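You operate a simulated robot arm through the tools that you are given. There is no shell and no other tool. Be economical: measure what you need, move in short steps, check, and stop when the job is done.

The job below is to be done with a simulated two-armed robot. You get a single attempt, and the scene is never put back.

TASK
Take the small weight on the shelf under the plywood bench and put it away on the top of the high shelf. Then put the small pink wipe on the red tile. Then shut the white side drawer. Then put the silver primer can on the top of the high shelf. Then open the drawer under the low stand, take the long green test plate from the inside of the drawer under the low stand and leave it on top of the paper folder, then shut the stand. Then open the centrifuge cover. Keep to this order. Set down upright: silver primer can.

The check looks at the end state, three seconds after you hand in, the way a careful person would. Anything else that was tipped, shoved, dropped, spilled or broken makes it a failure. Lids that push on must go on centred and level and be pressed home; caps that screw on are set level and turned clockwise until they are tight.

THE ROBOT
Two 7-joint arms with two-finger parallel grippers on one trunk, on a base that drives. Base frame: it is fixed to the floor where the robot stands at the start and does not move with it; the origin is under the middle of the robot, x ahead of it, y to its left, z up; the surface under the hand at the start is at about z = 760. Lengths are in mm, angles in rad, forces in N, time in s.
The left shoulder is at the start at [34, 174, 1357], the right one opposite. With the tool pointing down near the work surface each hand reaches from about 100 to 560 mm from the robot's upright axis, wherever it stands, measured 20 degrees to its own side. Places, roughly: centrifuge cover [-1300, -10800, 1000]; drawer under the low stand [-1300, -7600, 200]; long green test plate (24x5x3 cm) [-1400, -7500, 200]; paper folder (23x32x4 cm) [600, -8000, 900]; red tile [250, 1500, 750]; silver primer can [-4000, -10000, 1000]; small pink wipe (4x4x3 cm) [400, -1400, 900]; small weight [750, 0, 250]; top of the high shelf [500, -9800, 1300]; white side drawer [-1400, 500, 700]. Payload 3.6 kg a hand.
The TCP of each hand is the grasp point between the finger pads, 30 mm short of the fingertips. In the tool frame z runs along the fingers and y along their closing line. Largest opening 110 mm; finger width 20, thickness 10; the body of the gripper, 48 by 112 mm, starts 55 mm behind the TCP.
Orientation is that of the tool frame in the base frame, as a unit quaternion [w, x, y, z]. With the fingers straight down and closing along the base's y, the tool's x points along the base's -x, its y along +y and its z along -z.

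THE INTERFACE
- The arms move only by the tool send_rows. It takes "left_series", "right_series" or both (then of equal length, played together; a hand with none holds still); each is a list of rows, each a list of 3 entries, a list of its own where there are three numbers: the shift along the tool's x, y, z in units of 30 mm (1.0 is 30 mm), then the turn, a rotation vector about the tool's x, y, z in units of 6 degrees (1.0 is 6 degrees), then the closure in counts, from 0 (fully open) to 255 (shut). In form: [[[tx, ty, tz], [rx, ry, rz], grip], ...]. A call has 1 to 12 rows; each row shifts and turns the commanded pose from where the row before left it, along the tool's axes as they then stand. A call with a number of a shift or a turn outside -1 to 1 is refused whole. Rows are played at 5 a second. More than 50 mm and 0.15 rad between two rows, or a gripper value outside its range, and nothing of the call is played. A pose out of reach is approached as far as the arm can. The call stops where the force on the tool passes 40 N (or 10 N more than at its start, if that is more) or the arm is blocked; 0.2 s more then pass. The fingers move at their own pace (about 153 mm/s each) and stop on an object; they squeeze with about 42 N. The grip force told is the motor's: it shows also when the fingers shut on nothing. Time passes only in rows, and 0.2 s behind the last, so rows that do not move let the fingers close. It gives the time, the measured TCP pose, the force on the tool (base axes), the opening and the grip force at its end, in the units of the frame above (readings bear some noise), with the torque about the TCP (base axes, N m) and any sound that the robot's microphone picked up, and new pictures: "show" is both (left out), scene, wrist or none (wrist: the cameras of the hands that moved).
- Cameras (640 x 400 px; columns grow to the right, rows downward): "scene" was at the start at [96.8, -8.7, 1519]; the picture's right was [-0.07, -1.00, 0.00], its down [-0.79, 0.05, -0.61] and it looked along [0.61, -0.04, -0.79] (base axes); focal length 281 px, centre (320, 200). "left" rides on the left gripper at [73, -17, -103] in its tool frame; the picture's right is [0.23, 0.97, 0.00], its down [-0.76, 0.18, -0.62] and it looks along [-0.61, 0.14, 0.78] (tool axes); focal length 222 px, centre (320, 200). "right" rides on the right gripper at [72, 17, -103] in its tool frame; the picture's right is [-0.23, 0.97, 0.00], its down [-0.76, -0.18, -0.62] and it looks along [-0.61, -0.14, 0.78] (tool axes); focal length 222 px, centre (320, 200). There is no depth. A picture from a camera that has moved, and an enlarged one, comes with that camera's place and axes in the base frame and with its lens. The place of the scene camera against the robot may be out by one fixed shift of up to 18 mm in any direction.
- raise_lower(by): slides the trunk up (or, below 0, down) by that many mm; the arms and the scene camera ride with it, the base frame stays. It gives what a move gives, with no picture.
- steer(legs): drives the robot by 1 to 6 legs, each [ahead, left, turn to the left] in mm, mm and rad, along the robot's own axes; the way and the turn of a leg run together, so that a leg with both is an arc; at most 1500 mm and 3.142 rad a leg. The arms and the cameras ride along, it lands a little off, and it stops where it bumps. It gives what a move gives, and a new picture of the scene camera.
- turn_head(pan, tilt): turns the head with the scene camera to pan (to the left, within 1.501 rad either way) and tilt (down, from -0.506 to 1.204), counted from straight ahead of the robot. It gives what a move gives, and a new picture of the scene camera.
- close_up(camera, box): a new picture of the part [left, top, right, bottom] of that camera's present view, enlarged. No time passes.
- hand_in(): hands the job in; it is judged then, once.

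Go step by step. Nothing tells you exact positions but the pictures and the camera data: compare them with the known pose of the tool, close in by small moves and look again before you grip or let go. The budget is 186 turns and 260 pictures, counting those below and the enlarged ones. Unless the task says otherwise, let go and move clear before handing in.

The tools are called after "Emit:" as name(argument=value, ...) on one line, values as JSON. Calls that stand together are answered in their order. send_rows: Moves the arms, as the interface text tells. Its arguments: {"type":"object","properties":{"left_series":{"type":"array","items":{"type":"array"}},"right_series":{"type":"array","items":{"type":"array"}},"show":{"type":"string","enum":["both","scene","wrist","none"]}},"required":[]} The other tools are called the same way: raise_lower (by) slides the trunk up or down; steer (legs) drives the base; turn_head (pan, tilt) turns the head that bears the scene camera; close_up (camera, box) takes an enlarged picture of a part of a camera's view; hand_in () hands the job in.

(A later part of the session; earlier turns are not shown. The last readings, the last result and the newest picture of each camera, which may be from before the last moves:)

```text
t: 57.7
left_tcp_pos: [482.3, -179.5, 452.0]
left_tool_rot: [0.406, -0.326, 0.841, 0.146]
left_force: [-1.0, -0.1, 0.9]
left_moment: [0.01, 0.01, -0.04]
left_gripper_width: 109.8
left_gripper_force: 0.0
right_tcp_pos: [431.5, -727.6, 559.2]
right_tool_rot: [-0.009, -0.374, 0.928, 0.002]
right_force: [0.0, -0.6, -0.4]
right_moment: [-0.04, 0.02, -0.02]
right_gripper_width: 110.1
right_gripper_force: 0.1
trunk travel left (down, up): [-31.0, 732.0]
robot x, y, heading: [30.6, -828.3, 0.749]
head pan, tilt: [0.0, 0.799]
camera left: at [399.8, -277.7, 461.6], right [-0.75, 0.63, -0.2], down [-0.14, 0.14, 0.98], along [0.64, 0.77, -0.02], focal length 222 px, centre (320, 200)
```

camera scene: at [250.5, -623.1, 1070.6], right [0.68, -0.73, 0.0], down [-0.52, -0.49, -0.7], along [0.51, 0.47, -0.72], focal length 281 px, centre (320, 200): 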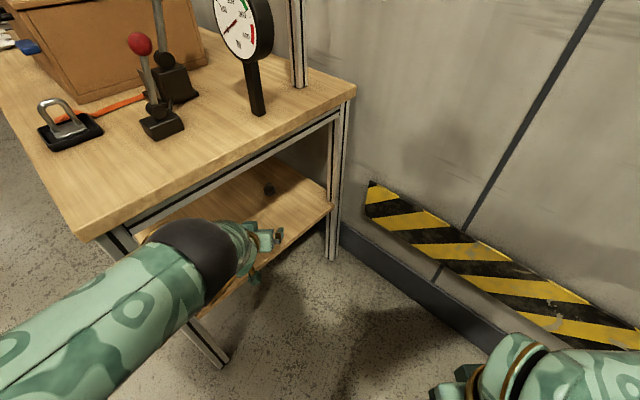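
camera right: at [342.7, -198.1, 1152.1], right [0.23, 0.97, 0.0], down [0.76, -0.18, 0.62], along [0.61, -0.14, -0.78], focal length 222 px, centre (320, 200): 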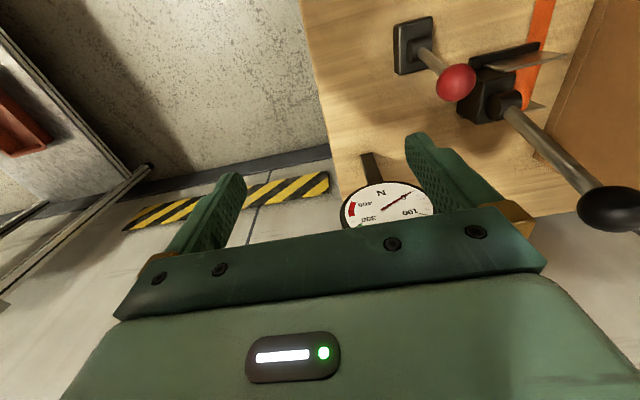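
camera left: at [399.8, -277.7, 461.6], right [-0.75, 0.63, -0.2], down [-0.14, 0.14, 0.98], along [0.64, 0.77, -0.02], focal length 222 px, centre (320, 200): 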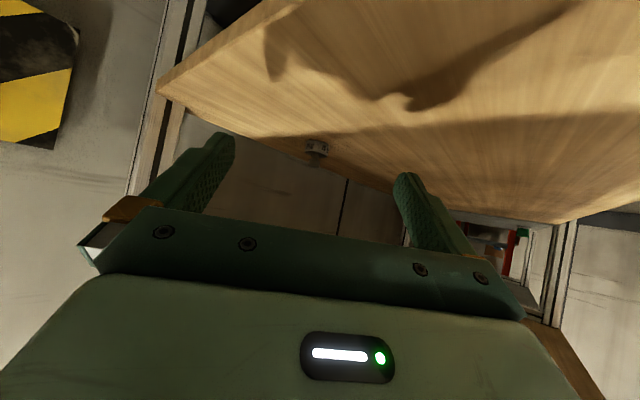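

Lined up; the weight is straight ahead between the fingers. I'll lower the trunk 28 mm and drive in 150 mm.

Emit:
raise_lower(by=-28)

Emit:
steer(legs=[[150, 0, 0]])

Emit:
send_rows(left_series=[[[0, 0, 0], [0, 0, 0], 0]], show="wrist")

```text
t: 58.5
left_tcp_pos: [477.8, -184.2, 403.1]
left_tool_rot: [0.39, -0.329, 0.848, 0.141]
left_force: [-0.5, -0.2, -0.3]
left_moment: [-0.01, 0.0, 0.01]
left_gripper_width: 109.8
left_gripper_force: 0.1
right_tcp_pos: [432.5, -728.6, 522.7]
right_tool_rot: [-0.027, -0.375, 0.927, -0.005]
right_force: [0.3, -0.3, 0.4]
right_moment: [0.04, -0.01, -0.02]
right_gripper_width: 110.1
right_gripper_force: 0.1
trunk travel left (down, up): [-3.0, 760.0]
robot x, y, heading: [31.4, -831.7, 0.754]
head pan, tilt: [0.0, 0.799]
```

```text
t: 59.8
left_tcp_pos: [585.9, -79.3, 401.6]
left_tool_rot: [0.39, -0.331, 0.848, 0.142]
left_force: [0.7, 0.0, -0.3]
left_moment: [-0.01, -0.01, -0.04]
left_gripper_width: 109.8
left_gripper_force: 0.1
right_tcp_pos: [541.8, -623.0, 524.0]
right_tool_rot: [-0.028, -0.376, 0.926, -0.004]
right_force: [0.4, 0.4, -0.7]
right_moment: [0.02, -0.02, 0.04]
right_gripper_width: 110.1
right_gripper_force: 0.1
trunk travel left (down, up): [-3.0, 760.0]
robot x, y, heading: [140.1, -728.8, 0.752]
head pan, tilt: [0.0, 0.799]
camera scene: at [373.7, -507.2, 1040.1], right [0.68, -0.73, 0.0], down [-0.52, -0.49, -0.7], along [0.51, 0.48, -0.72], focal length 281 px, centre (320, 200)
```

scene: 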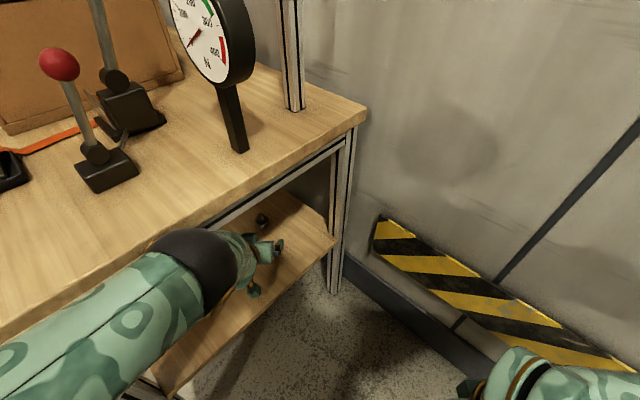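

```text
t: 60.2
left_tcp_pos: [586.3, -78.9, 400.4]
left_tool_rot: [0.391, -0.33, 0.848, 0.141]
left_force: [-0.6, 0.7, 0.3]
left_moment: [-0.03, -0.01, -0.01]
left_gripper_width: 110.0
left_gripper_force: 0.2
right_tcp_pos: [540.9, -623.5, 522.1]
right_tool_rot: [-0.027, -0.376, 0.926, -0.005]
right_force: [-0.5, -0.1, 0.6]
right_moment: [0.01, 0.01, 0.01]
right_gripper_width: 110.0
right_gripper_force: 0.0
trunk travel left (down, up): [-3.0, 760.0]
robot x, y, heading: [139.7, -726.1, 0.75]
head pan, tilt: [0.0, 0.799]
camera left: at [504.5, -177.6, 416.0], right [-0.76, 0.62, -0.19], down [-0.11, 0.17, 0.98], along [0.64, 0.77, -0.06], focal length 222 px, centre (320, 200)
```

left: 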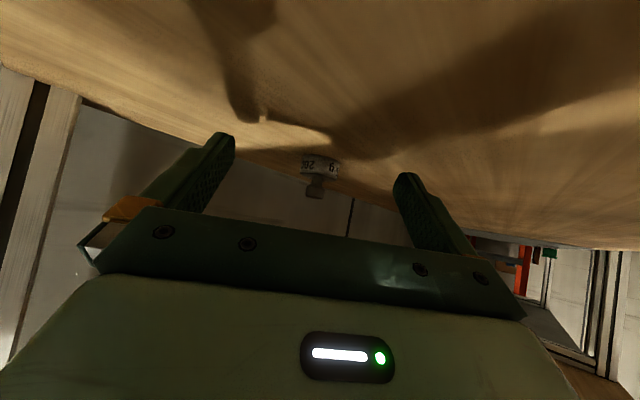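

The weight's center is about 120 mm ahead of the TCP and well centred. Driving on 95 mm.

Emit:
steer(legs=[[95, 0, 0]])

Emit:
send_rows(left_series=[[[0, 0, 0], [0, 0, 0], 0]], show="wrist")

```text
t: 61.3
left_tcp_pos: [616.8, -70.7, 389.0]
left_tool_rot: [0.375, -0.329, 0.857, 0.132]
left_force: [-51.0, -24.2, 82.0]
left_moment: [3.62, 3.66, 3.4]
left_gripper_width: 109.9
left_gripper_force: 0.2
right_tcp_pos: [580.6, -586.9, 527.2]
right_tool_rot: [-0.023, -0.38, 0.925, 0.0]
right_force: [-0.6, 0.0, -0.4]
right_moment: [-0.04, 0.01, 0.03]
right_gripper_width: 110.0
right_gripper_force: 0.1
trunk travel left (down, up): [-3.0, 760.0]
robot x, y, heading: [182.7, -692.0, 0.759]
head pan, tilt: [0.0, 0.799]
stopped in leg 1: the robot was blocked; the commanded pose is now the measured one
camera scene: at [410.4, -478.7, 1044.7], right [0.69, -0.72, -0.01], down [-0.52, -0.49, -0.7], along [0.51, 0.49, -0.71], focal length 281 px, centre (320, 200)
```

scene: 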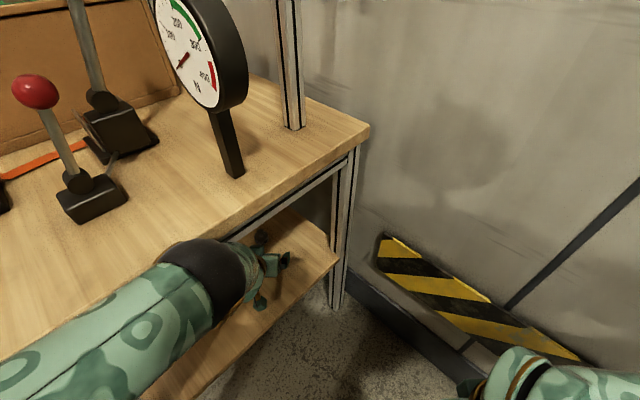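

```text
t: 61.7
left_tcp_pos: [616.3, -71.9, 388.6]
left_tool_rot: [0.376, -0.329, 0.857, 0.131]
left_force: [-54.3, -22.5, 88.8]
left_moment: [4.03, 3.91, 3.43]
left_gripper_width: 110.6
left_gripper_force: 0.1
right_tcp_pos: [581.1, -587.2, 526.4]
right_tool_rot: [-0.022, -0.38, 0.925, 0.001]
right_force: [0.1, -0.3, -0.3]
right_moment: [-0.01, 0.02, 0.01]
right_gripper_width: 109.8
right_gripper_force: 0.2
trunk travel left (down, up): [-3.0, 760.0]
robot x, y, heading: [179.6, -692.3, 0.763]
head pan, tilt: [0.0, 0.799]
camera left: at [533.9, -167.9, 407.7], right [-0.76, 0.62, -0.19], down [-0.08, 0.19, 0.98], along [0.65, 0.76, -0.09], focal length 222 px, centre (320, 200)
```

left: 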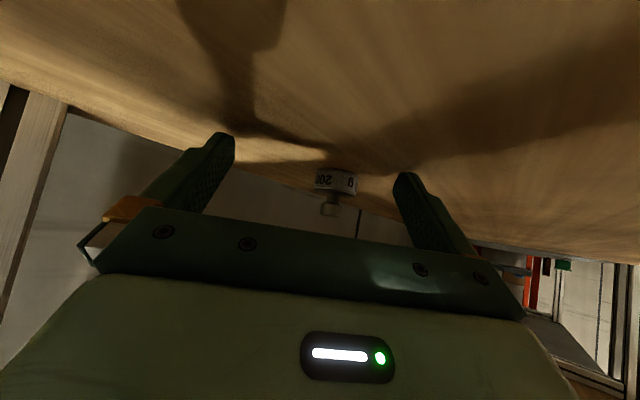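

The elbow is wedged against the bench edge and pressing the fingertips down on the shelf. I'll back off, flatten the hand so the elbow drops, and retry.

Emit:
steer(legs=[[-110, 0, 0]])

Emit:
send_rows(left_series=[[[0, 0, 0], [0, -1, 0], 0], [[0, 0, 0], [0, -1, 0], 0], [[0, 0, 0], [0, -1, 0], 0], [[0, 0, 0], [0, -1, 0], 0]], show="both")

```text
t: 62.9
left_tcp_pos: [540.9, -138.8, 388.7]
left_tool_rot: [0.38, -0.326, 0.855, 0.131]
left_force: [5.0, 20.6, 51.9]
left_moment: [3.4, 1.16, -0.76]
left_gripper_width: 110.1
left_gripper_force: 0.3
right_tcp_pos: [500.8, -658.5, 525.7]
right_tool_rot: [-0.024, -0.38, 0.925, -0.004]
right_force: [-0.7, -0.4, 0.8]
right_moment: [0.02, 0.0, -0.04]
right_gripper_width: 110.0
right_gripper_force: 0.1
trunk travel left (down, up): [-3.0, 760.0]
robot x, y, heading: [107.0, -767.9, 0.76]
head pan, tilt: [0.0, 0.799]
camera scene: at [331.2, -546.0, 1042.1], right [0.69, -0.72, 0.0], down [-0.52, -0.49, -0.7], along [0.51, 0.48, -0.71], focal length 281 px, centre (320, 200)
```

scene: 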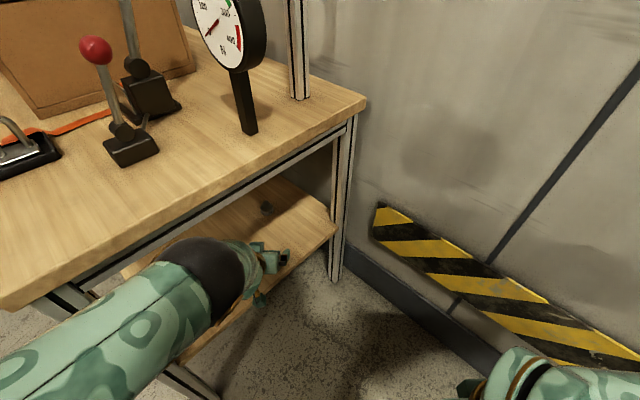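

```text
t: 63.3
left_tcp_pos: [541.6, -133.2, 386.4]
left_tool_rot: [0.424, -0.318, 0.835, 0.149]
left_force: [-19.2, -21.1, 40.0]
left_moment: [1.62, 1.4, 1.56]
left_gripper_width: 107.5
left_gripper_force: 0.1
left hand out of reach, approached as far as the arm can: row 1
right_tcp_pos: [498.2, -659.3, 524.1]
right_tool_rot: [-0.025, -0.382, 0.924, -0.003]
right_force: [0.7, 1.0, 0.5]
right_moment: [-0.04, 0.02, -0.03]
right_gripper_width: 110.0
right_gripper_force: 0.1
trunk travel left (down, up): [-3.0, 760.0]
robot x, y, heading: [100.3, -765.7, 0.762]
head pan, tilt: [0.0, 0.799]
stopped in row 2 (left hand): the force on the tool passed its limit at 127 N (the readings are from after the stop); the commanded pose is now the measured one
camera scene: at [329.6, -546.8, 1041.7], right [0.69, -0.72, 0.0], down [-0.52, -0.49, -0.7], along [0.51, 0.48, -0.71], focal length 281 px, centre (320, 200)
camera left: at [458.2, -230.0, 391.3], right [-0.74, 0.64, -0.2], down [-0.17, 0.12, 0.98], along [0.65, 0.76, 0.02], focal length 222 px, centre (320, 200)
```

scene: 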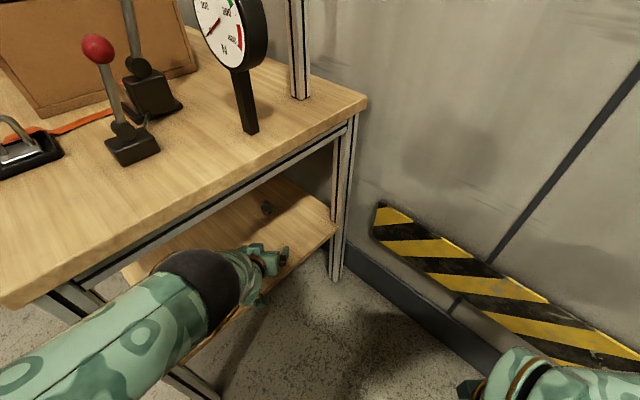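
left: 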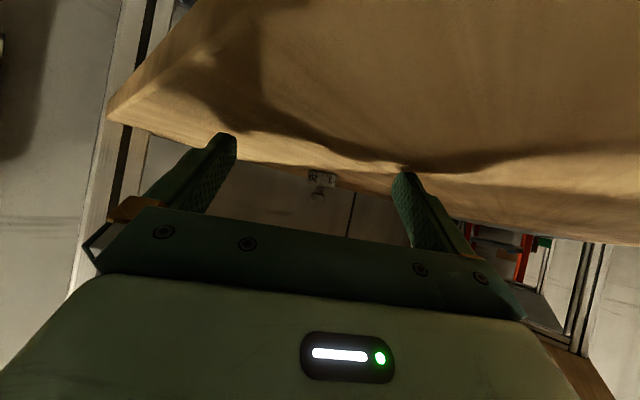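

The fingers are pressing on the shelf, so it's a touch higher than I figured. I'll lift the hand and then flatten it.

Emit:
send_rows(left_series=[[[-0.8, 0, -0.6], [0, 0, 0], 0], [[-0.4, 0, -0.3], [0, 0, 0], 0]], show="none")

Emit:
send_rows(left_series=[[[0, 0, 0], [0, -1, 0], 0], [[0, 0, 0], [0, -1, 0], 0], [[0, 0, 0], [0, -1, 0], 0], [[0, 0, 0], [0, -1, 0], 0]], show="wrist")

```text
t: 63.9
left_tcp_pos: [546.8, -110.8, 410.7]
left_tool_rot: [0.421, -0.319, 0.836, 0.145]
left_force: [-0.3, 0.4, -0.4]
left_moment: [0.0, -0.01, -0.01]
left_gripper_width: 110.0
left_gripper_force: 0.1
left hand out of reach, approached as far as the arm can: row 1, 2
right_tcp_pos: [500.8, -657.5, 525.5]
right_tool_rot: [-0.028, -0.382, 0.924, -0.005]
right_force: [-0.5, -0.6, 0.4]
right_moment: [0.03, -0.02, -0.01]
right_gripper_width: 110.2
right_gripper_force: 0.0
trunk travel left (down, up): [-3.0, 760.0]
robot x, y, heading: [102.1, -764.7, 0.758]
head pan, tilt: [0.0, 0.799]
```

```text
t: 64.8
left_tcp_pos: [544.5, -113.8, 419.5]
left_tool_rot: [0.561, -0.29, 0.749, 0.2]
left_force: [-28.0, -26.9, 56.8]
left_moment: [-6.98, 6.52, -0.2]
left_gripper_width: 109.9
left_gripper_force: 0.1
right_tcp_pos: [498.2, -658.0, 526.0]
right_tool_rot: [-0.023, -0.382, 0.924, -0.003]
right_force: [0.0, 0.1, 0.1]
right_moment: [0.0, 0.02, -0.01]
right_gripper_width: 109.8
right_gripper_force: 0.1
trunk travel left (down, up): [-3.0, 760.0]
robot x, y, heading: [100.0, -764.5, 0.767]
head pan, tilt: [0.0, 0.799]
stopped in row 4 (left hand): the force on the tool passed its limit at 62 N (the readings are from after the stop); the commanded pose is now the measured one
camera left: at [465.7, -207.3, 381.2], right [-0.69, 0.68, -0.24], down [-0.42, -0.1, 0.9], along [0.6, 0.72, 0.35], focal length 222 px, centre (320, 200)
```

left: 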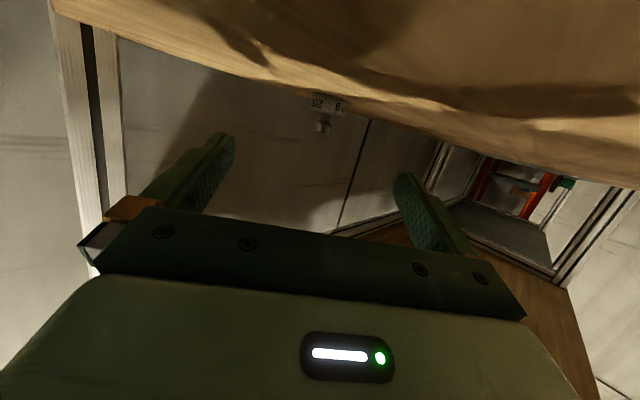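

The hand's underside now touches the shelf edge, so the left arm won't work here. Better plan: face the bench's right side squarely (heading about 1.4) and use the right arm. I'll back out and fold the left arm first.

Emit:
send_rows(left_series=[[[-1, 0, -0.3], [0, 0, 0], 0]], show="none")

Emit:
steer(legs=[[-270, 0, 0]])

Emit:
send_rows(left_series=[[[-0.1, 0.5, -0.95], [0, 0, 0], 0], [[-0.1, 0.5, -0.95], [0, 0, 0], 0], [[-0.1, 0.5, -0.95], [0, 0, 0], 0], [[-0.1, 0.5, -0.95], [0, 0, 0], 0], [[-0.27, 0.6, -0.95], [0, 0, 0], 0], [[-0.27, 0.6, -0.95], [0, 0, 0], 0], [[-0.27, 0.6, -0.95], [0, 0, 0], 0], [[-0.27, 0.6, -0.95], [0, 0, 0], 0], [[-0.27, 0.6, -0.95], [0, 0, 0], 0], [[-0.27, 0.6, -0.95], [0, 0, 0], 0], [[-0.27, 0.6, -0.95], [0, 0, 0], 0], [[-0.27, 0.6, -0.95], [0, 0, 0], 0]], show="scene")

```text
t: 65.2
left_tcp_pos: [545.0, -106.2, 441.3]
left_tool_rot: [0.558, -0.291, 0.751, 0.2]
left_force: [0.4, 0.8, -0.3]
left_moment: [-0.04, 0.03, 0.01]
left_gripper_width: 109.7
left_gripper_force: 0.1
left hand out of reach, approached as far as the arm can: row 1
right_tcp_pos: [500.8, -657.6, 522.4]
right_tool_rot: [-0.027, -0.382, 0.924, -0.005]
right_force: [-0.1, -0.1, -0.4]
right_moment: [0.0, 0.01, 0.03]
right_gripper_width: 110.3
right_gripper_force: 0.0
trunk travel left (down, up): [-3.0, 760.0]
robot x, y, heading: [101.6, -764.6, 0.762]
head pan, tilt: [0.0, 0.799]
```

```text
t: 67.2
left_tcp_pos: [345.6, -294.1, 442.2]
left_tool_rot: [0.559, -0.291, 0.75, 0.2]
left_force: [-0.1, -1.2, -0.2]
left_moment: [0.0, -0.01, -0.01]
left_gripper_width: 110.0
left_gripper_force: 0.0
right_tcp_pos: [302.8, -846.3, 524.2]
right_tool_rot: [-0.028, -0.382, 0.924, -0.005]
right_force: [-0.3, 0.4, -0.6]
right_moment: [0.04, 0.02, 0.05]
right_gripper_width: 109.7
right_gripper_force: 0.1
trunk travel left (down, up): [-3.0, 760.0]
robot x, y, heading: [-98.7, -959.7, 0.762]
head pan, tilt: [0.0, 0.799]
camera scene: at [133.9, -731.8, 1040.2], right [0.69, -0.72, 0.0], down [-0.52, -0.5, -0.7], along [0.5, 0.48, -0.72], focal length 281 px, centre (320, 200)
```

scene: 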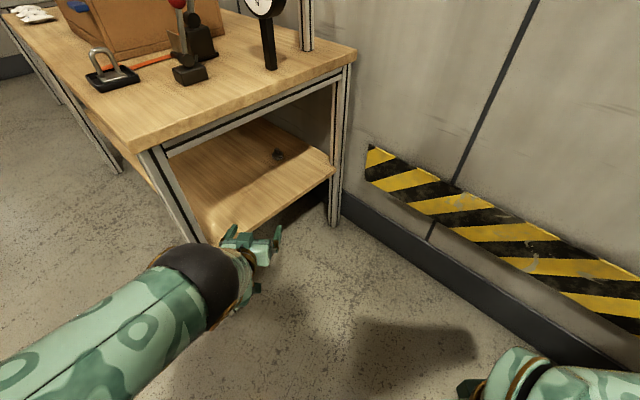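

```text
t: 69.8
left_tcp_pos: [-23.5, -318.2, 597.4]
left_tool_rot: [0.559, -0.29, 0.751, 0.199]
left_force: [0.3, 1.0, -1.1]
left_moment: [0.0, 0.0, 0.0]
left_gripper_width: 110.0
left_gripper_force: 0.0
left hand out of reach, approached as far as the arm can: row 1, 2, 3
right_tcp_pos: [303.7, -846.0, 522.5]
right_tool_rot: [-0.027, -0.383, 0.923, -0.005]
right_force: [-0.1, 0.1, 0.0]
right_moment: [0.03, 0.0, -0.03]
right_gripper_width: 110.2
right_gripper_force: 0.1
trunk travel left (down, up): [-3.0, 760.0]
robot x, y, heading: [-97.0, -957.1, 0.764]
head pan, tilt: [0.0, 0.799]
camera scene: at [133.8, -731.8, 1040.2], right [0.69, -0.72, 0.0], down [-0.52, -0.5, -0.7], along [0.5, 0.48, -0.72], focal length 281 px, centre (320, 200)
```

scene: 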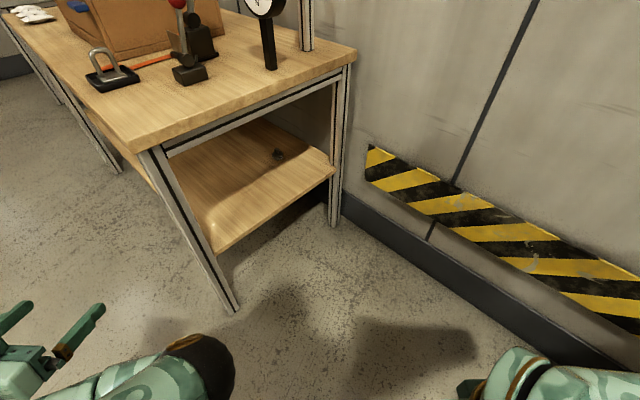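

The left arm is folded aside. Now the right hand: pitch it forward while extending.

Emit:
send_rows(right_series=[[[-0.7, 0, 0], [0, -1, 0], 0], [[-0.7, 0, 0.07], [0, -1, 0], 0], [[-0.68, 0, 0.15], [0, -1, 0], 0], [[-0.67, 0, 0.22], [0, -1, 0], 0], [[-0.64, 0, 0.28], [0, -1, 0], 0], [[-0.61, 0, 0.35], [0, -1, 0], 0], [[-0.57, 0, 0.41], [0, -1, 0], 0], [[-0.52, 0, 0.47], [0, -1, 0], 0], [[-0.47, 0, 0.52], [0, -1, 0], 0]], left_series=[[[-0.27, 0.5, -0.8], [0, 0, 0], 0], [[-0.27, 0.5, -0.8], [0, 0, 0], 0], [[-0.27, 0.5, -0.8], [0, 0, 0], 0], [[-0.27, 0.5, -0.8], [0, 0, 0], 0], [[0, 0, 0], [0, 0, 0], 0], [[0, 0, 0], [0, 0, 0], 0], [[0, 0, 0], [0, 0, 0], 0], [[0, 0, 0], [0, 0, 0], 0], [[0, 0, 0], [0, 0, 0], 0]], show="scene")

```text
t: 71.8
left_tcp_pos: [-127.2, -325.0, 656.8]
left_tool_rot: [0.559, -0.29, 0.751, 0.199]
left_force: [0.9, 1.0, 0.0]
left_moment: [0.0, 0.02, -0.02]
left_gripper_width: 109.9
left_gripper_force: 0.0
right_tcp_pos: [437.1, -713.7, 512.2]
right_tool_rot: [0.396, -0.343, 0.835, 0.169]
right_force: [0.5, -1.2, -0.3]
right_moment: [0.03, 0.0, -0.02]
right_gripper_width: 109.8
right_gripper_force: 0.1
trunk travel left (down, up): [-3.0, 760.0]
robot x, y, heading: [-97.8, -956.3, 0.766]
head pan, tilt: [0.0, 0.799]
camera scene: at [133.7, -731.7, 1040.3], right [0.69, -0.72, 0.0], down [-0.52, -0.5, -0.7], along [0.5, 0.48, -0.72], focal length 281 px, centre (320, 200)
```

scene: 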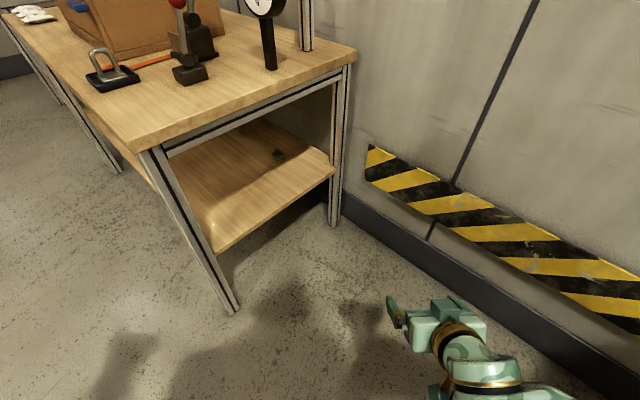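

Working well. Extending further forward and lower.

Emit:
send_rows(right_series=[[[-0.18, 0, 0.93], [0, 0, 0], 0], [[-0.18, 0, 0.93], [0, 0, 0], 0], [[-0.18, 0, 0.93], [0, 0, 0], 0], [[-0.18, 0, 0.93], [0, 0, 0], 0], [[-0.18, 0, 0.93], [0, 0, 0], 0], [[-0.18, 0, 0.93], [0, 0, 0], 0]], show="scene")

```text
t: 73.2
left_tcp_pos: [-125.3, -324.5, 656.7]
left_tool_rot: [0.559, -0.29, 0.751, 0.199]
left_force: [-0.1, -1.1, 0.8]
left_moment: [0.01, 0.01, -0.04]
left_gripper_width: 109.9
left_gripper_force: 0.0
right_tcp_pos: [541.5, -603.6, 433.6]
right_tool_rot: [0.394, -0.343, 0.836, 0.168]
right_force: [-0.7, 0.6, 0.4]
right_moment: [-0.01, 0.02, 0.02]
right_gripper_width: 109.9
right_gripper_force: 0.1
trunk travel left (down, up): [-3.0, 760.0]
robot x, y, heading: [-95.3, -956.6, 0.769]
head pan, tilt: [0.0, 0.799]
camera scene: at [133.7, -731.7, 1040.2], right [0.69, -0.72, 0.0], down [-0.52, -0.5, -0.7], along [0.5, 0.48, -0.72], focal length 281 px, centre (320, 200)
```

scene: 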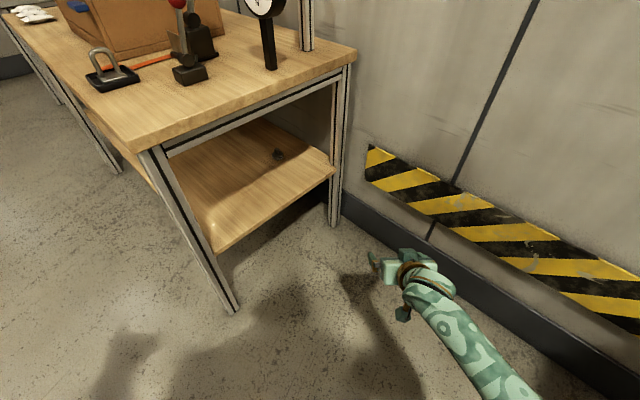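

The right hand is posed ahead. Now I'll re-aim the base to heading 1.4, facing the bench's right side.

Emit:
steer(legs=[[0, 0, 0.33], [128, -215, 0], [0, 0, 0.3], [40, -150, 0]])

Emit:
send_rows(right_series=[[[0, 0, 0], [0, 0, 0], 0]], show="wrist")

```text
t: 78.0
left_tcp_pos: [-93.1, -433.6, 656.7]
left_tool_rot: [0.468, -0.511, 0.622, 0.364]
left_force: [0.4, -0.1, 0.4]
left_moment: [0.0, 0.01, -0.03]
left_gripper_width: 110.2
left_gripper_force: 0.0
right_tcp_pos: [607.4, -261.5, 435.0]
right_tool_rot: [0.323, -0.587, 0.686, 0.284]
right_force: [0.0, -0.1, -0.8]
right_moment: [0.0, 0.01, -0.03]
right_gripper_width: 109.9
right_gripper_force: 0.1
trunk travel left (down, up): [-3.0, 760.0]
robot x, y, heading: [305.2, -925.6, 1.407]
head pan, tilt: [0.0, 0.799]
camera scene: at [353.7, -603.4, 1040.2], right [0.99, -0.17, 0.0], down [-0.12, -0.71, -0.7], along [0.12, 0.69, -0.72], focal length 281 px, centre (320, 200)
```

scene: 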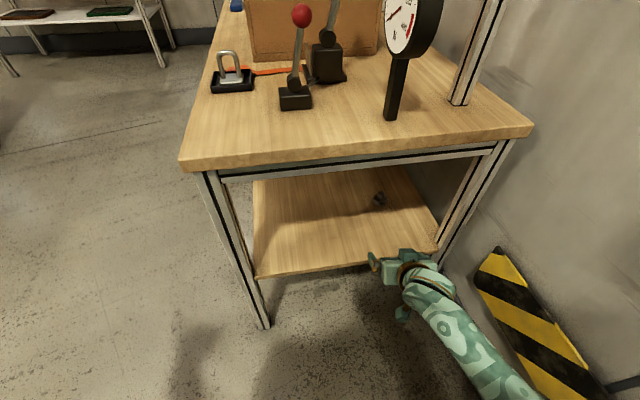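

```text
t: 78.4
left_tcp_pos: [-94.6, -433.6, 657.1]
left_tool_rot: [0.468, -0.511, 0.622, 0.365]
left_force: [0.5, -1.0, -0.6]
left_moment: [-0.01, 0.0, 0.0]
left_gripper_width: 110.2
left_gripper_force: 0.0
right_tcp_pos: [608.4, -260.7, 434.5]
right_tool_rot: [0.322, -0.587, 0.686, 0.284]
right_force: [0.6, 0.0, -1.0]
right_moment: [-0.03, 0.01, -0.01]
right_gripper_width: 110.1
right_gripper_force: 0.2
trunk travel left (down, up): [-3.0, 760.0]
robot x, y, heading: [303.1, -922.4, 1.403]
head pan, tilt: [0.0, 0.799]
camera right: at [572.1, -383.8, 444.3], right [-0.94, 0.29, 0.19], down [0.19, -0.03, 0.98], along [0.29, 0.96, -0.02], focal length 222 px, centre (320, 200)
```

right: 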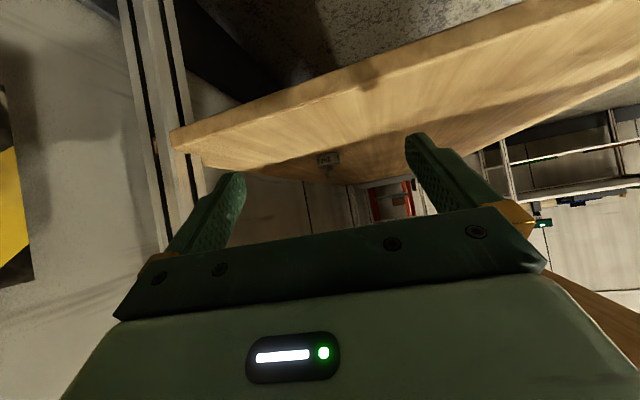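

The right hand points at the weight, which I put at about (659, -3). I'll drive in with a slight shift right.

Emit:
steer(legs=[[200, -8, 0]])

Emit:
send_rows(right_series=[[[0, 0, 0], [0, 0, 0], 0]], show="wrist")

```text
t: 80.0
left_tcp_pos: [-55.5, -240.7, 656.5]
left_tool_rot: [0.467, -0.513, 0.621, 0.365]
left_force: [0.3, 0.0, 0.5]
left_moment: [0.01, 0.02, 0.01]
left_gripper_width: 109.7
left_gripper_force: 0.1
right_tcp_pos: [645.1, -67.1, 435.4]
right_tool_rot: [0.321, -0.59, 0.683, 0.286]
right_force: [0.1, 0.2, 0.0]
right_moment: [-0.01, 0.0, -0.01]
right_gripper_width: 109.9
right_gripper_force: 0.0
trunk travel left (down, up): [-3.0, 760.0]
robot x, y, heading: [344.7, -732.9, 1.408]
head pan, tilt: [0.0, 0.799]
camera scene: at [392.9, -408.1, 1040.2], right [0.99, -0.16, 0.0], down [-0.12, -0.71, -0.7], along [0.11, 0.69, -0.72], focal length 281 px, centre (320, 200)
```

scene: 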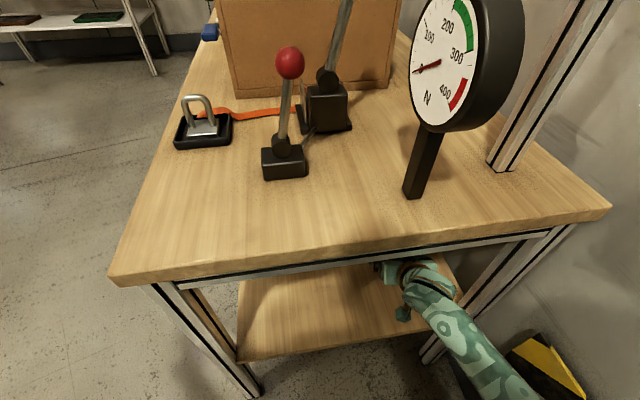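

```text
t: 80.4
left_tcp_pos: [-56.4, -240.4, 657.1]
left_tool_rot: [0.467, -0.513, 0.62, 0.366]
left_force: [-0.2, 0.3, 0.8]
left_moment: [0.03, -0.02, -0.01]
left_gripper_width: 109.9
left_gripper_force: 0.2
right_tcp_pos: [646.0, -66.0, 434.3]
right_tool_rot: [0.323, -0.588, 0.685, 0.284]
right_force: [0.1, -0.4, 1.0]
right_moment: [0.01, 0.01, 0.01]
right_gripper_width: 110.1
right_gripper_force: 0.0
trunk travel left (down, up): [-3.0, 760.0]
robot x, y, heading: [342.9, -726.6, 1.412]
head pan, tilt: [0.0, 0.799]
camera right: at [610.3, -187.5, 444.3], right [-0.94, 0.28, 0.19], down [0.19, -0.03, 0.98], along [0.28, 0.96, -0.02], focal length 222 px, centre (320, 200)
```

right: 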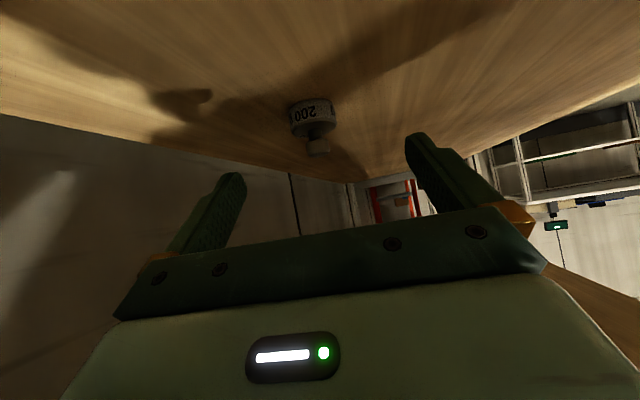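

The weight lies exactly on the tool axis. Advancing 67 mm along the fingers.

Emit:
send_rows(right_series=[[[0, 0, 0.75], [0, 0, 0], 0], [[0, 0, 0.75], [0, 0, 0], 0], [[0, 0, 0.7], [0, 0, 0], 0]], show="wrist")

```text
t: 81.2
left_tcp_pos: [-54.7, -241.2, 657.8]
left_tool_rot: [0.467, -0.513, 0.62, 0.366]
left_force: [0.1, 0.6, 0.3]
left_moment: [-0.01, -0.02, -0.01]
left_gripper_width: 110.3
left_gripper_force: 0.2
right_tcp_pos: [652.1, -15.7, 392.1]
right_tool_rot: [0.322, -0.589, 0.684, 0.286]
right_force: [-0.5, -1.0, -0.1]
right_moment: [0.02, 0.03, -0.02]
right_gripper_width: 109.9
right_gripper_force: 0.1
trunk travel left (down, up): [-3.0, 760.0]
robot x, y, heading: [344.9, -727.1, 1.41]
head pan, tilt: [0.0, 0.799]
camera right: at [616.2, -137.7, 401.8], right [-0.94, 0.28, 0.19], down [0.19, -0.03, 0.98], along [0.28, 0.96, -0.02], focal length 222 px, centre (320, 200)
```

right: 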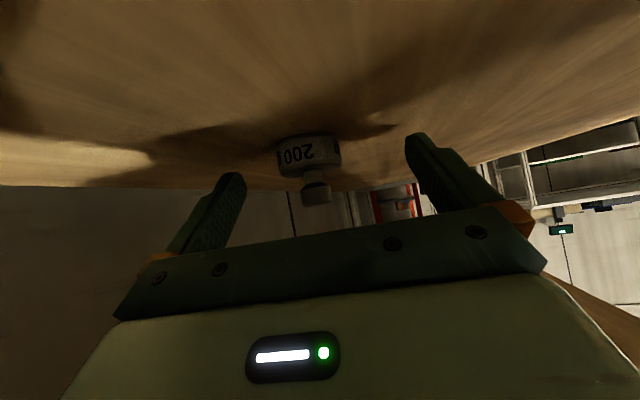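

Positioned with the tips around the body. Closing.

Emit:
send_rows(right_series=[[[0, 0, 0.1], [0, 0, 0], 0], [[0, 0, 0], [0, 0, 0], 255], [[0, 0, 0], [0, 0, 0], 255], [[0, 0, 0], [0, 0, 0], 255], [[0, 0, 0], [0, 0, 0], 255]], show="wrist")

```text
t: 82.4
left_tcp_pos: [-54.4, -240.4, 656.7]
left_tool_rot: [0.467, -0.513, 0.621, 0.365]
left_force: [0.2, 0.4, -0.1]
left_moment: [-0.03, 0.01, -0.02]
left_gripper_width: 110.2
left_gripper_force: 0.1
right_tcp_pos: [650.5, -13.1, 391.0]
right_tool_rot: [0.322, -0.589, 0.684, 0.285]
right_force: [1.0, 0.8, 0.7]
right_moment: [0.07, -0.1, 0.02]
right_gripper_width: 38.7
right_gripper_force: 42.0
trunk travel left (down, up): [-3.0, 760.0]
robot x, y, heading: [345.8, -729.6, 1.41]
head pan, tilt: [0.0, 0.799]
camera right: at [615.7, -135.3, 400.2], right [-0.94, 0.28, 0.19], down [0.19, -0.03, 0.98], along [0.28, 0.96, -0.02], focal length 222 px, centre (320, 200)
```

right: 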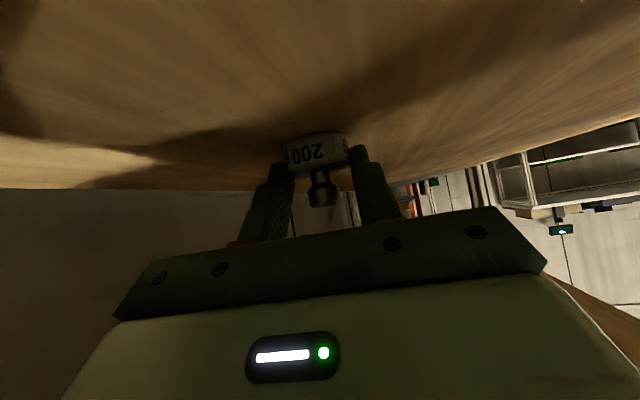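

Gripped at 38.7 mm. Lifting and backing out.

Emit:
send_rows(right_series=[[[-0.4, 0, -0.33], [0, 0, 0], 255], [[-0.5, 0, -0.4], [0, 0, 0], 255], [[-0.5, 0, -0.4], [0, 0, 0], 255]], show="wrist")

Emit:
steer(legs=[[-250, 0, 0]])

```text
t: 83.2
left_tcp_pos: [-56.2, -239.6, 658.1]
left_tool_rot: [0.468, -0.512, 0.62, 0.366]
left_force: [-0.1, -0.1, 0.8]
left_moment: [0.02, 0.0, -0.02]
left_gripper_width: 110.1
left_gripper_force: 0.1
right_tcp_pos: [653.4, -12.4, 445.8]
right_tool_rot: [0.322, -0.589, 0.685, 0.285]
right_force: [0.4, 0.1, 0.2]
right_moment: [0.01, 0.0, -0.02]
right_gripper_width: 0.0
right_gripper_force: 37.4
trunk travel left (down, up): [-3.0, 760.0]
robot x, y, heading: [345.4, -730.3, 1.412]
head pan, tilt: [0.0, 0.799]
camera right: at [617.7, -134.3, 455.4], right [-0.94, 0.28, 0.19], down [0.19, -0.03, 0.98], along [0.28, 0.96, -0.02], focal length 222 px, centre (320, 200)
```

right: 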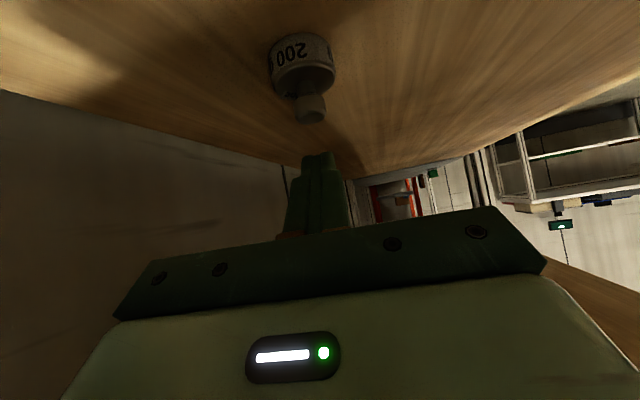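

```text
t: 85.0
left_tcp_pos: [-95.9, -485.6, 656.2]
left_tool_rot: [0.468, -0.512, 0.621, 0.364]
left_force: [0.1, -0.3, 0.1]
left_moment: [-0.02, 0.02, 0.01]
left_gripper_width: 110.0
left_gripper_force: 0.1
right_tcp_pos: [614.6, -258.8, 446.1]
right_tool_rot: [0.322, -0.589, 0.685, 0.285]
right_force: [0.0, 0.7, 0.0]
right_moment: [-0.03, 0.0, -0.01]
right_gripper_width: 0.0
right_gripper_force: 37.8
trunk travel left (down, up): [-3.0, 760.0]
robot x, y, heading: [307.6, -975.4, 1.41]
head pan, tilt: [0.0, 0.799]
camera scene: at [352.7, -654.2, 1040.2], right [0.99, -0.16, 0.0], down [-0.12, -0.71, -0.7], along [0.11, 0.69, -0.72], focal length 281 px, centre (320, 200)
```

scene: 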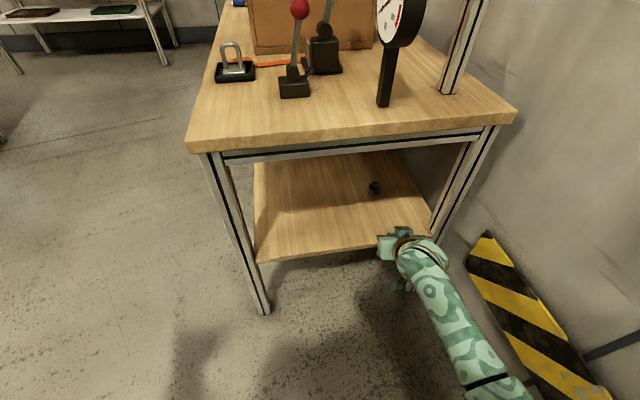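

The fingers only caught the rim and slipped off; the weight is still upright in place. This time I'll grip its knob (about 16 mm wide, z≈385–400). Opening and driving back in.

Emit:
send_rows(right_series=[[[0, 0, 0], [0, 0, 0], 100], [[0, 0, 0], [0, 0, 0], 100], [[0, 0, 0], [0, 0, 0], 100]], show="none")

Emit:
steer(legs=[[215, 0, 0]])

Emit:
send_rows(right_series=[[[0, 0, 0], [0, 0, 0], 100]], show="wrist")

```text
t: 85.8
left_tcp_pos: [-94.8, -484.0, 657.0]
left_tool_rot: [0.468, -0.512, 0.621, 0.365]
left_force: [0.6, 0.0, 0.3]
left_moment: [0.02, -0.02, 0.02]
left_gripper_width: 110.1
left_gripper_force: 0.1
right_tcp_pos: [614.3, -258.3, 446.4]
right_tool_rot: [0.323, -0.588, 0.685, 0.285]
right_force: [0.1, 0.2, 0.4]
right_moment: [-0.02, 0.02, -0.02]
right_gripper_width: 66.8
right_gripper_force: 0.1
trunk travel left (down, up): [-3.0, 760.0]
robot x, y, heading: [302.3, -970.9, 1.406]
head pan, tilt: [0.0, 0.799]
```

```text
t: 87.4
left_tcp_pos: [-59.7, -276.8, 657.6]
left_tool_rot: [0.468, -0.512, 0.621, 0.365]
left_force: [0.0, 0.4, -0.2]
left_moment: [0.01, -0.01, -0.02]
left_gripper_width: 110.1
left_gripper_force: 0.0
right_tcp_pos: [650.4, -52.0, 445.7]
right_tool_rot: [0.323, -0.587, 0.686, 0.285]
right_force: [-0.3, -0.2, 0.7]
right_moment: [0.0, -0.03, 0.0]
right_gripper_width: 67.1
right_gripper_force: 0.0
trunk travel left (down, up): [-3.0, 760.0]
robot x, y, heading: [338.4, -766.6, 1.407]
head pan, tilt: [0.0, 0.799]
camera scene: at [388.3, -447.0, 1040.2], right [0.99, -0.17, 0.0], down [-0.12, -0.71, -0.7], along [0.12, 0.69, -0.72], focal length 281 px, centre (320, 200)
```

scene: 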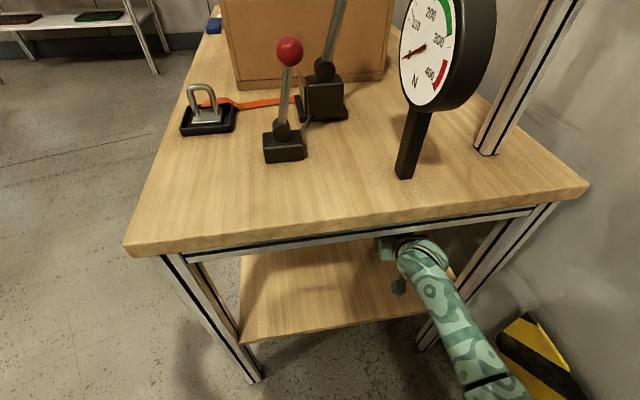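

```text
t: 87.8
left_tcp_pos: [-59.2, -277.8, 656.1]
left_tool_rot: [0.467, -0.512, 0.622, 0.365]
left_force: [0.4, 0.5, -0.1]
left_moment: [0.02, -0.02, 0.0]
left_gripper_width: 110.2
left_gripper_force: 0.1
right_tcp_pos: [650.1, -52.1, 445.1]
right_tool_rot: [0.323, -0.587, 0.686, 0.284]
right_force: [0.8, -0.2, 0.8]
right_moment: [0.02, -0.03, 0.01]
right_gripper_width: 66.8
right_gripper_force: 0.0
trunk travel left (down, up): [-3.0, 760.0]
robot x, y, heading: [340.5, -765.3, 1.404]
head pan, tilt: [0.0, 0.799]
camera right: at [614.2, -174.1, 455.2], right [-0.94, 0.29, 0.19], down [0.19, -0.03, 0.98], along [0.29, 0.96, -0.02], focal length 222 px, centre (320, 200)
```

right: 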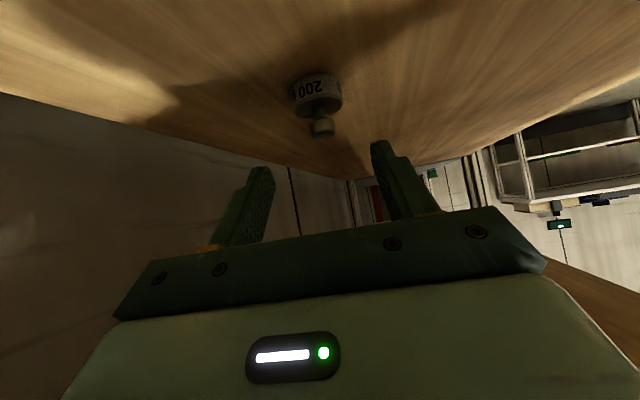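

Knob at about (651, -7, 396). Moving the fingertips around it.

Emit:
send_rows(right_series=[[[0.1, 0.03, 0.75], [0, 0, 0], 100], [[0.13, 0.03, 0.7], [0, 0, 0], 100]], show="wrist")

```text
t: 88.4
left_tcp_pos: [-58.9, -277.4, 656.9]
left_tool_rot: [0.468, -0.511, 0.623, 0.363]
left_force: [-0.3, -0.4, 0.2]
left_moment: [0.0, -0.01, 0.01]
left_gripper_width: 110.0
left_gripper_force: 0.1
right_tcp_pos: [653.5, -23.9, 411.1]
right_tool_rot: [0.322, -0.588, 0.685, 0.284]
right_force: [-0.2, -0.3, -0.4]
right_moment: [0.0, 0.01, 0.0]
right_gripper_width: 67.1
right_gripper_force: 0.0
trunk travel left (down, up): [-3.0, 760.0]
robot x, y, heading: [340.1, -766.4, 1.405]
head pan, tilt: [0.0, 0.799]
camera right: at [616.5, -145.5, 422.3], right [-0.94, 0.29, 0.19], down [0.19, -0.03, 0.98], along [0.29, 0.96, -0.02], focal length 222 px, centre (320, 200)
```

right: 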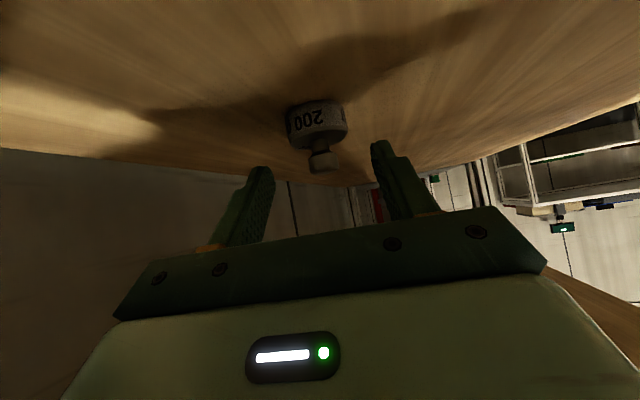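

The knob is 23 mm ahead of the TCP. I'll nudge forward a bit and then close gently.

Emit:
send_rows(right_series=[[[-0.12, 0.12, 0.28], [0, 0, 0], 100], [[0, 0, 0], [0, 0, 0], 255], [[0, 0, 0], [0, 0, 0], 255], [[0, 0, 0], [0, 0, 0], 255]], show="wrist")

```text
t: 89.4
left_tcp_pos: [-58.9, -277.6, 658.0]
left_tool_rot: [0.469, -0.511, 0.621, 0.365]
left_force: [-0.3, -0.2, 0.6]
left_moment: [0.02, -0.02, -0.05]
left_gripper_width: 110.1
left_gripper_force: 0.0
right_tcp_pos: [650.4, -14.3, 409.9]
right_tool_rot: [0.322, -0.587, 0.686, 0.284]
right_force: [1.6, 0.0, 1.1]
right_moment: [-0.03, 0.02, 0.01]
right_gripper_width: 19.1
right_gripper_force: 42.3
trunk travel left (down, up): [-3.0, 760.0]
robot x, y, heading: [343.5, -770.4, 1.4]
head pan, tilt: [0.0, 0.799]
camera right: at [614.2, -136.3, 419.9], right [-0.94, 0.29, 0.19], down [0.19, -0.03, 0.98], along [0.29, 0.96, -0.02], focal length 222 px, centre (320, 200)
```

right: 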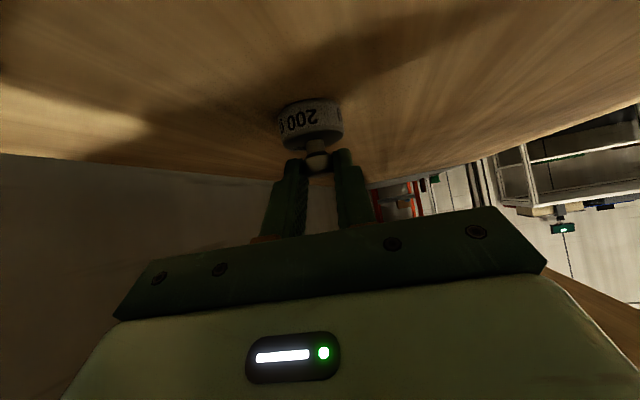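

Gripping the knob at 19 mm. Lifting slowly and checking.

Emit:
send_rows(right_series=[[[-0.2, 0, -0.16], [0, 0, 0], 255], [[-0.4, 0, -0.33], [0, 0, 0], 255], [[-0.4, 0, -0.33], [0, 0, 0], 255]], show="wrist")

```text
t: 90.2
left_tcp_pos: [-57.8, -276.8, 656.8]
left_tool_rot: [0.468, -0.511, 0.622, 0.364]
left_force: [0.6, 0.2, 0.4]
left_moment: [0.04, 0.0, 0.01]
left_gripper_width: 110.1
left_gripper_force: 0.0
right_tcp_pos: [649.1, -12.4, 451.1]
right_tool_rot: [0.322, -0.588, 0.686, 0.283]
right_force: [-0.2, -0.5, -1.9]
right_moment: [-0.06, 0.0, -0.01]
right_gripper_width: 19.2
right_gripper_force: 41.9
trunk travel left (down, up): [-3.0, 760.0]
robot x, y, heading: [340.7, -764.3, 1.407]
head pan, tilt: [0.0, 0.799]
camera right: at [614.1, -134.9, 460.6], right [-0.94, 0.29, 0.19], down [0.19, -0.03, 0.98], along [0.29, 0.96, -0.03], focal length 222 px, centre (320, 200)
```

right: 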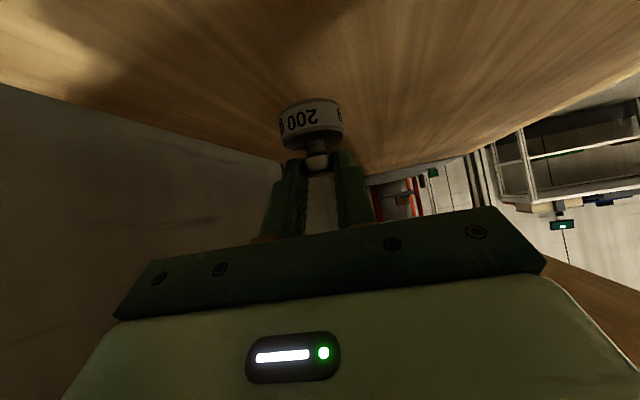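

Got it. Backing out, raising the trunk, and moving to open floor to look for the route.

Emit:
steer(legs=[[-270, 0, 0]])

Emit:
raise_lower(by=400)

Emit:
steer(legs=[[0, 750, 0]])

Emit:
turn_head(pan=1.4, tilt=0.4)

```text
t: 92.1
left_tcp_pos: [-102.1, -536.4, 657.2]
left_tool_rot: [0.468, -0.511, 0.623, 0.364]
left_force: [0.0, 0.3, -0.5]
left_moment: [0.01, -0.02, 0.01]
left_gripper_width: 110.2
left_gripper_force: 0.0
right_tcp_pos: [608.6, -273.8, 450.5]
right_tool_rot: [0.322, -0.587, 0.686, 0.284]
right_force: [0.2, -0.9, -2.0]
right_moment: [-0.03, -0.02, 0.0]
right_gripper_width: 19.1
right_gripper_force: 42.0
trunk travel left (down, up): [-3.0, 760.0]
robot x, y, heading: [297.4, -1028.9, 1.399]
head pan, tilt: [0.0, 0.799]
camera scene: at [344.8, -707.7, 1040.2], right [0.99, -0.17, 0.0], down [-0.12, -0.71, -0.7], along [0.12, 0.69, -0.72], focal length 281 px, centre (320, 200)
```

scene: 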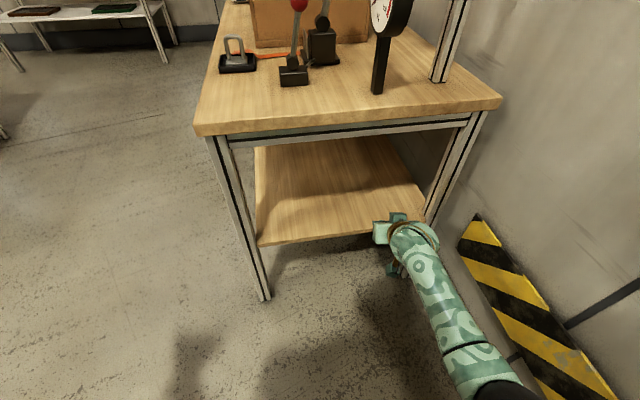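

```text
t: 95.9
left_tcp_pos: [-102.7, -536.6, 1055.8]
left_tool_rot: [0.468, -0.512, 0.622, 0.363]
left_force: [-0.3, -0.9, -0.7]
left_moment: [-0.01, 0.01, 0.01]
left_gripper_width: 109.7
left_gripper_force: 0.1
right_tcp_pos: [607.4, -279.6, 1066.5]
right_tool_rot: [0.423, -0.54, 0.629, 0.367]
right_force: [0.2, -1.0, -1.9]
right_moment: [-0.07, 0.02, -0.01]
right_gripper_width: 18.9
right_gripper_force: 41.9
trunk travel left (down, up): [-403.0, 360.0]
robot x, y, heading: [298.4, -1026.7, 1.401]
head pan, tilt: [0.0, 0.799]
```

```text
t: 100.0
left_tcp_pos: [-831.8, -387.8, 1056.9]
left_tool_rot: [0.474, -0.501, 0.63, 0.356]
left_force: [-0.3, -0.3, 0.0]
left_moment: [-0.02, 0.04, 0.01]
left_gripper_width: 109.7
left_gripper_force: 0.2
right_tcp_pos: [-117.6, -149.5, 1066.3]
right_tool_rot: [0.428, -0.531, 0.637, 0.36]
right_force: [0.6, -0.7, -1.9]
right_moment: [-0.05, 0.06, 0.02]
right_gripper_width: 18.8
right_gripper_force: 41.8
trunk travel left (down, up): [-403.0, 360.0]
robot x, y, heading: [-446.5, -894.5, 1.371]
head pan, tilt: [0.0, 0.799]
camera scene: at [-431.1, -770.9, 1459.0], right [0.98, -0.2, 0.0], down [-0.14, -0.7, -0.7], along [0.14, 0.68, -0.72], focal length 281 px, centre (320, 200)
```

scene: 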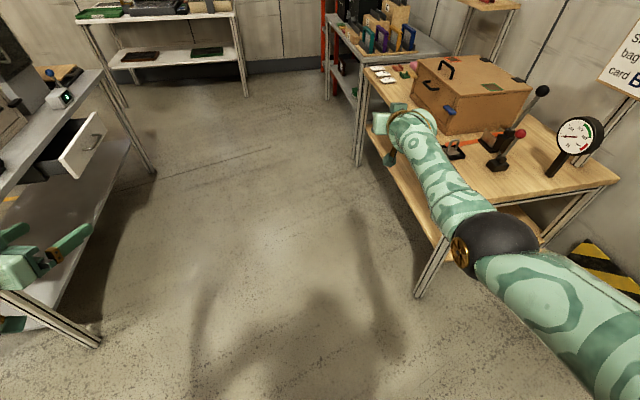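

```text
t: 101.6
left_tcp_pos: [-832.0, -387.2, 1056.8]
left_tool_rot: [0.474, -0.502, 0.63, 0.357]
left_force: [0.1, 0.5, 0.3]
left_moment: [-0.01, -0.02, -0.04]
left_gripper_width: 110.2
left_gripper_force: 0.2
right_tcp_pos: [-117.6, -150.6, 1067.1]
right_tool_rot: [0.427, -0.532, 0.636, 0.361]
right_force: [0.0, 0.9, -2.2]
right_moment: [-0.04, 0.0, 0.02]
right_gripper_width: 18.8
right_gripper_force: 42.3
trunk travel left (down, up): [-403.0, 360.0]
robot x, y, heading: [-447.7, -892.0, 1.374]
head pan, tilt: [1.4, 0.4]
camera scene: at [-532.8, -816.6, 1494.2], right [0.36, 0.93, 0.0], down [0.36, -0.14, -0.92], along [-0.86, 0.33, -0.39], focal length 281 px, centre (320, 200)
```

scene: 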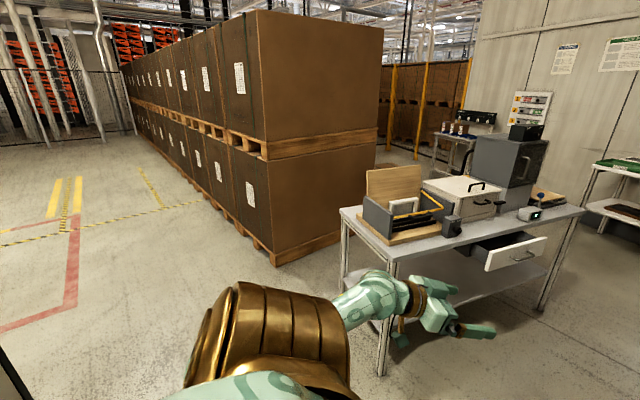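

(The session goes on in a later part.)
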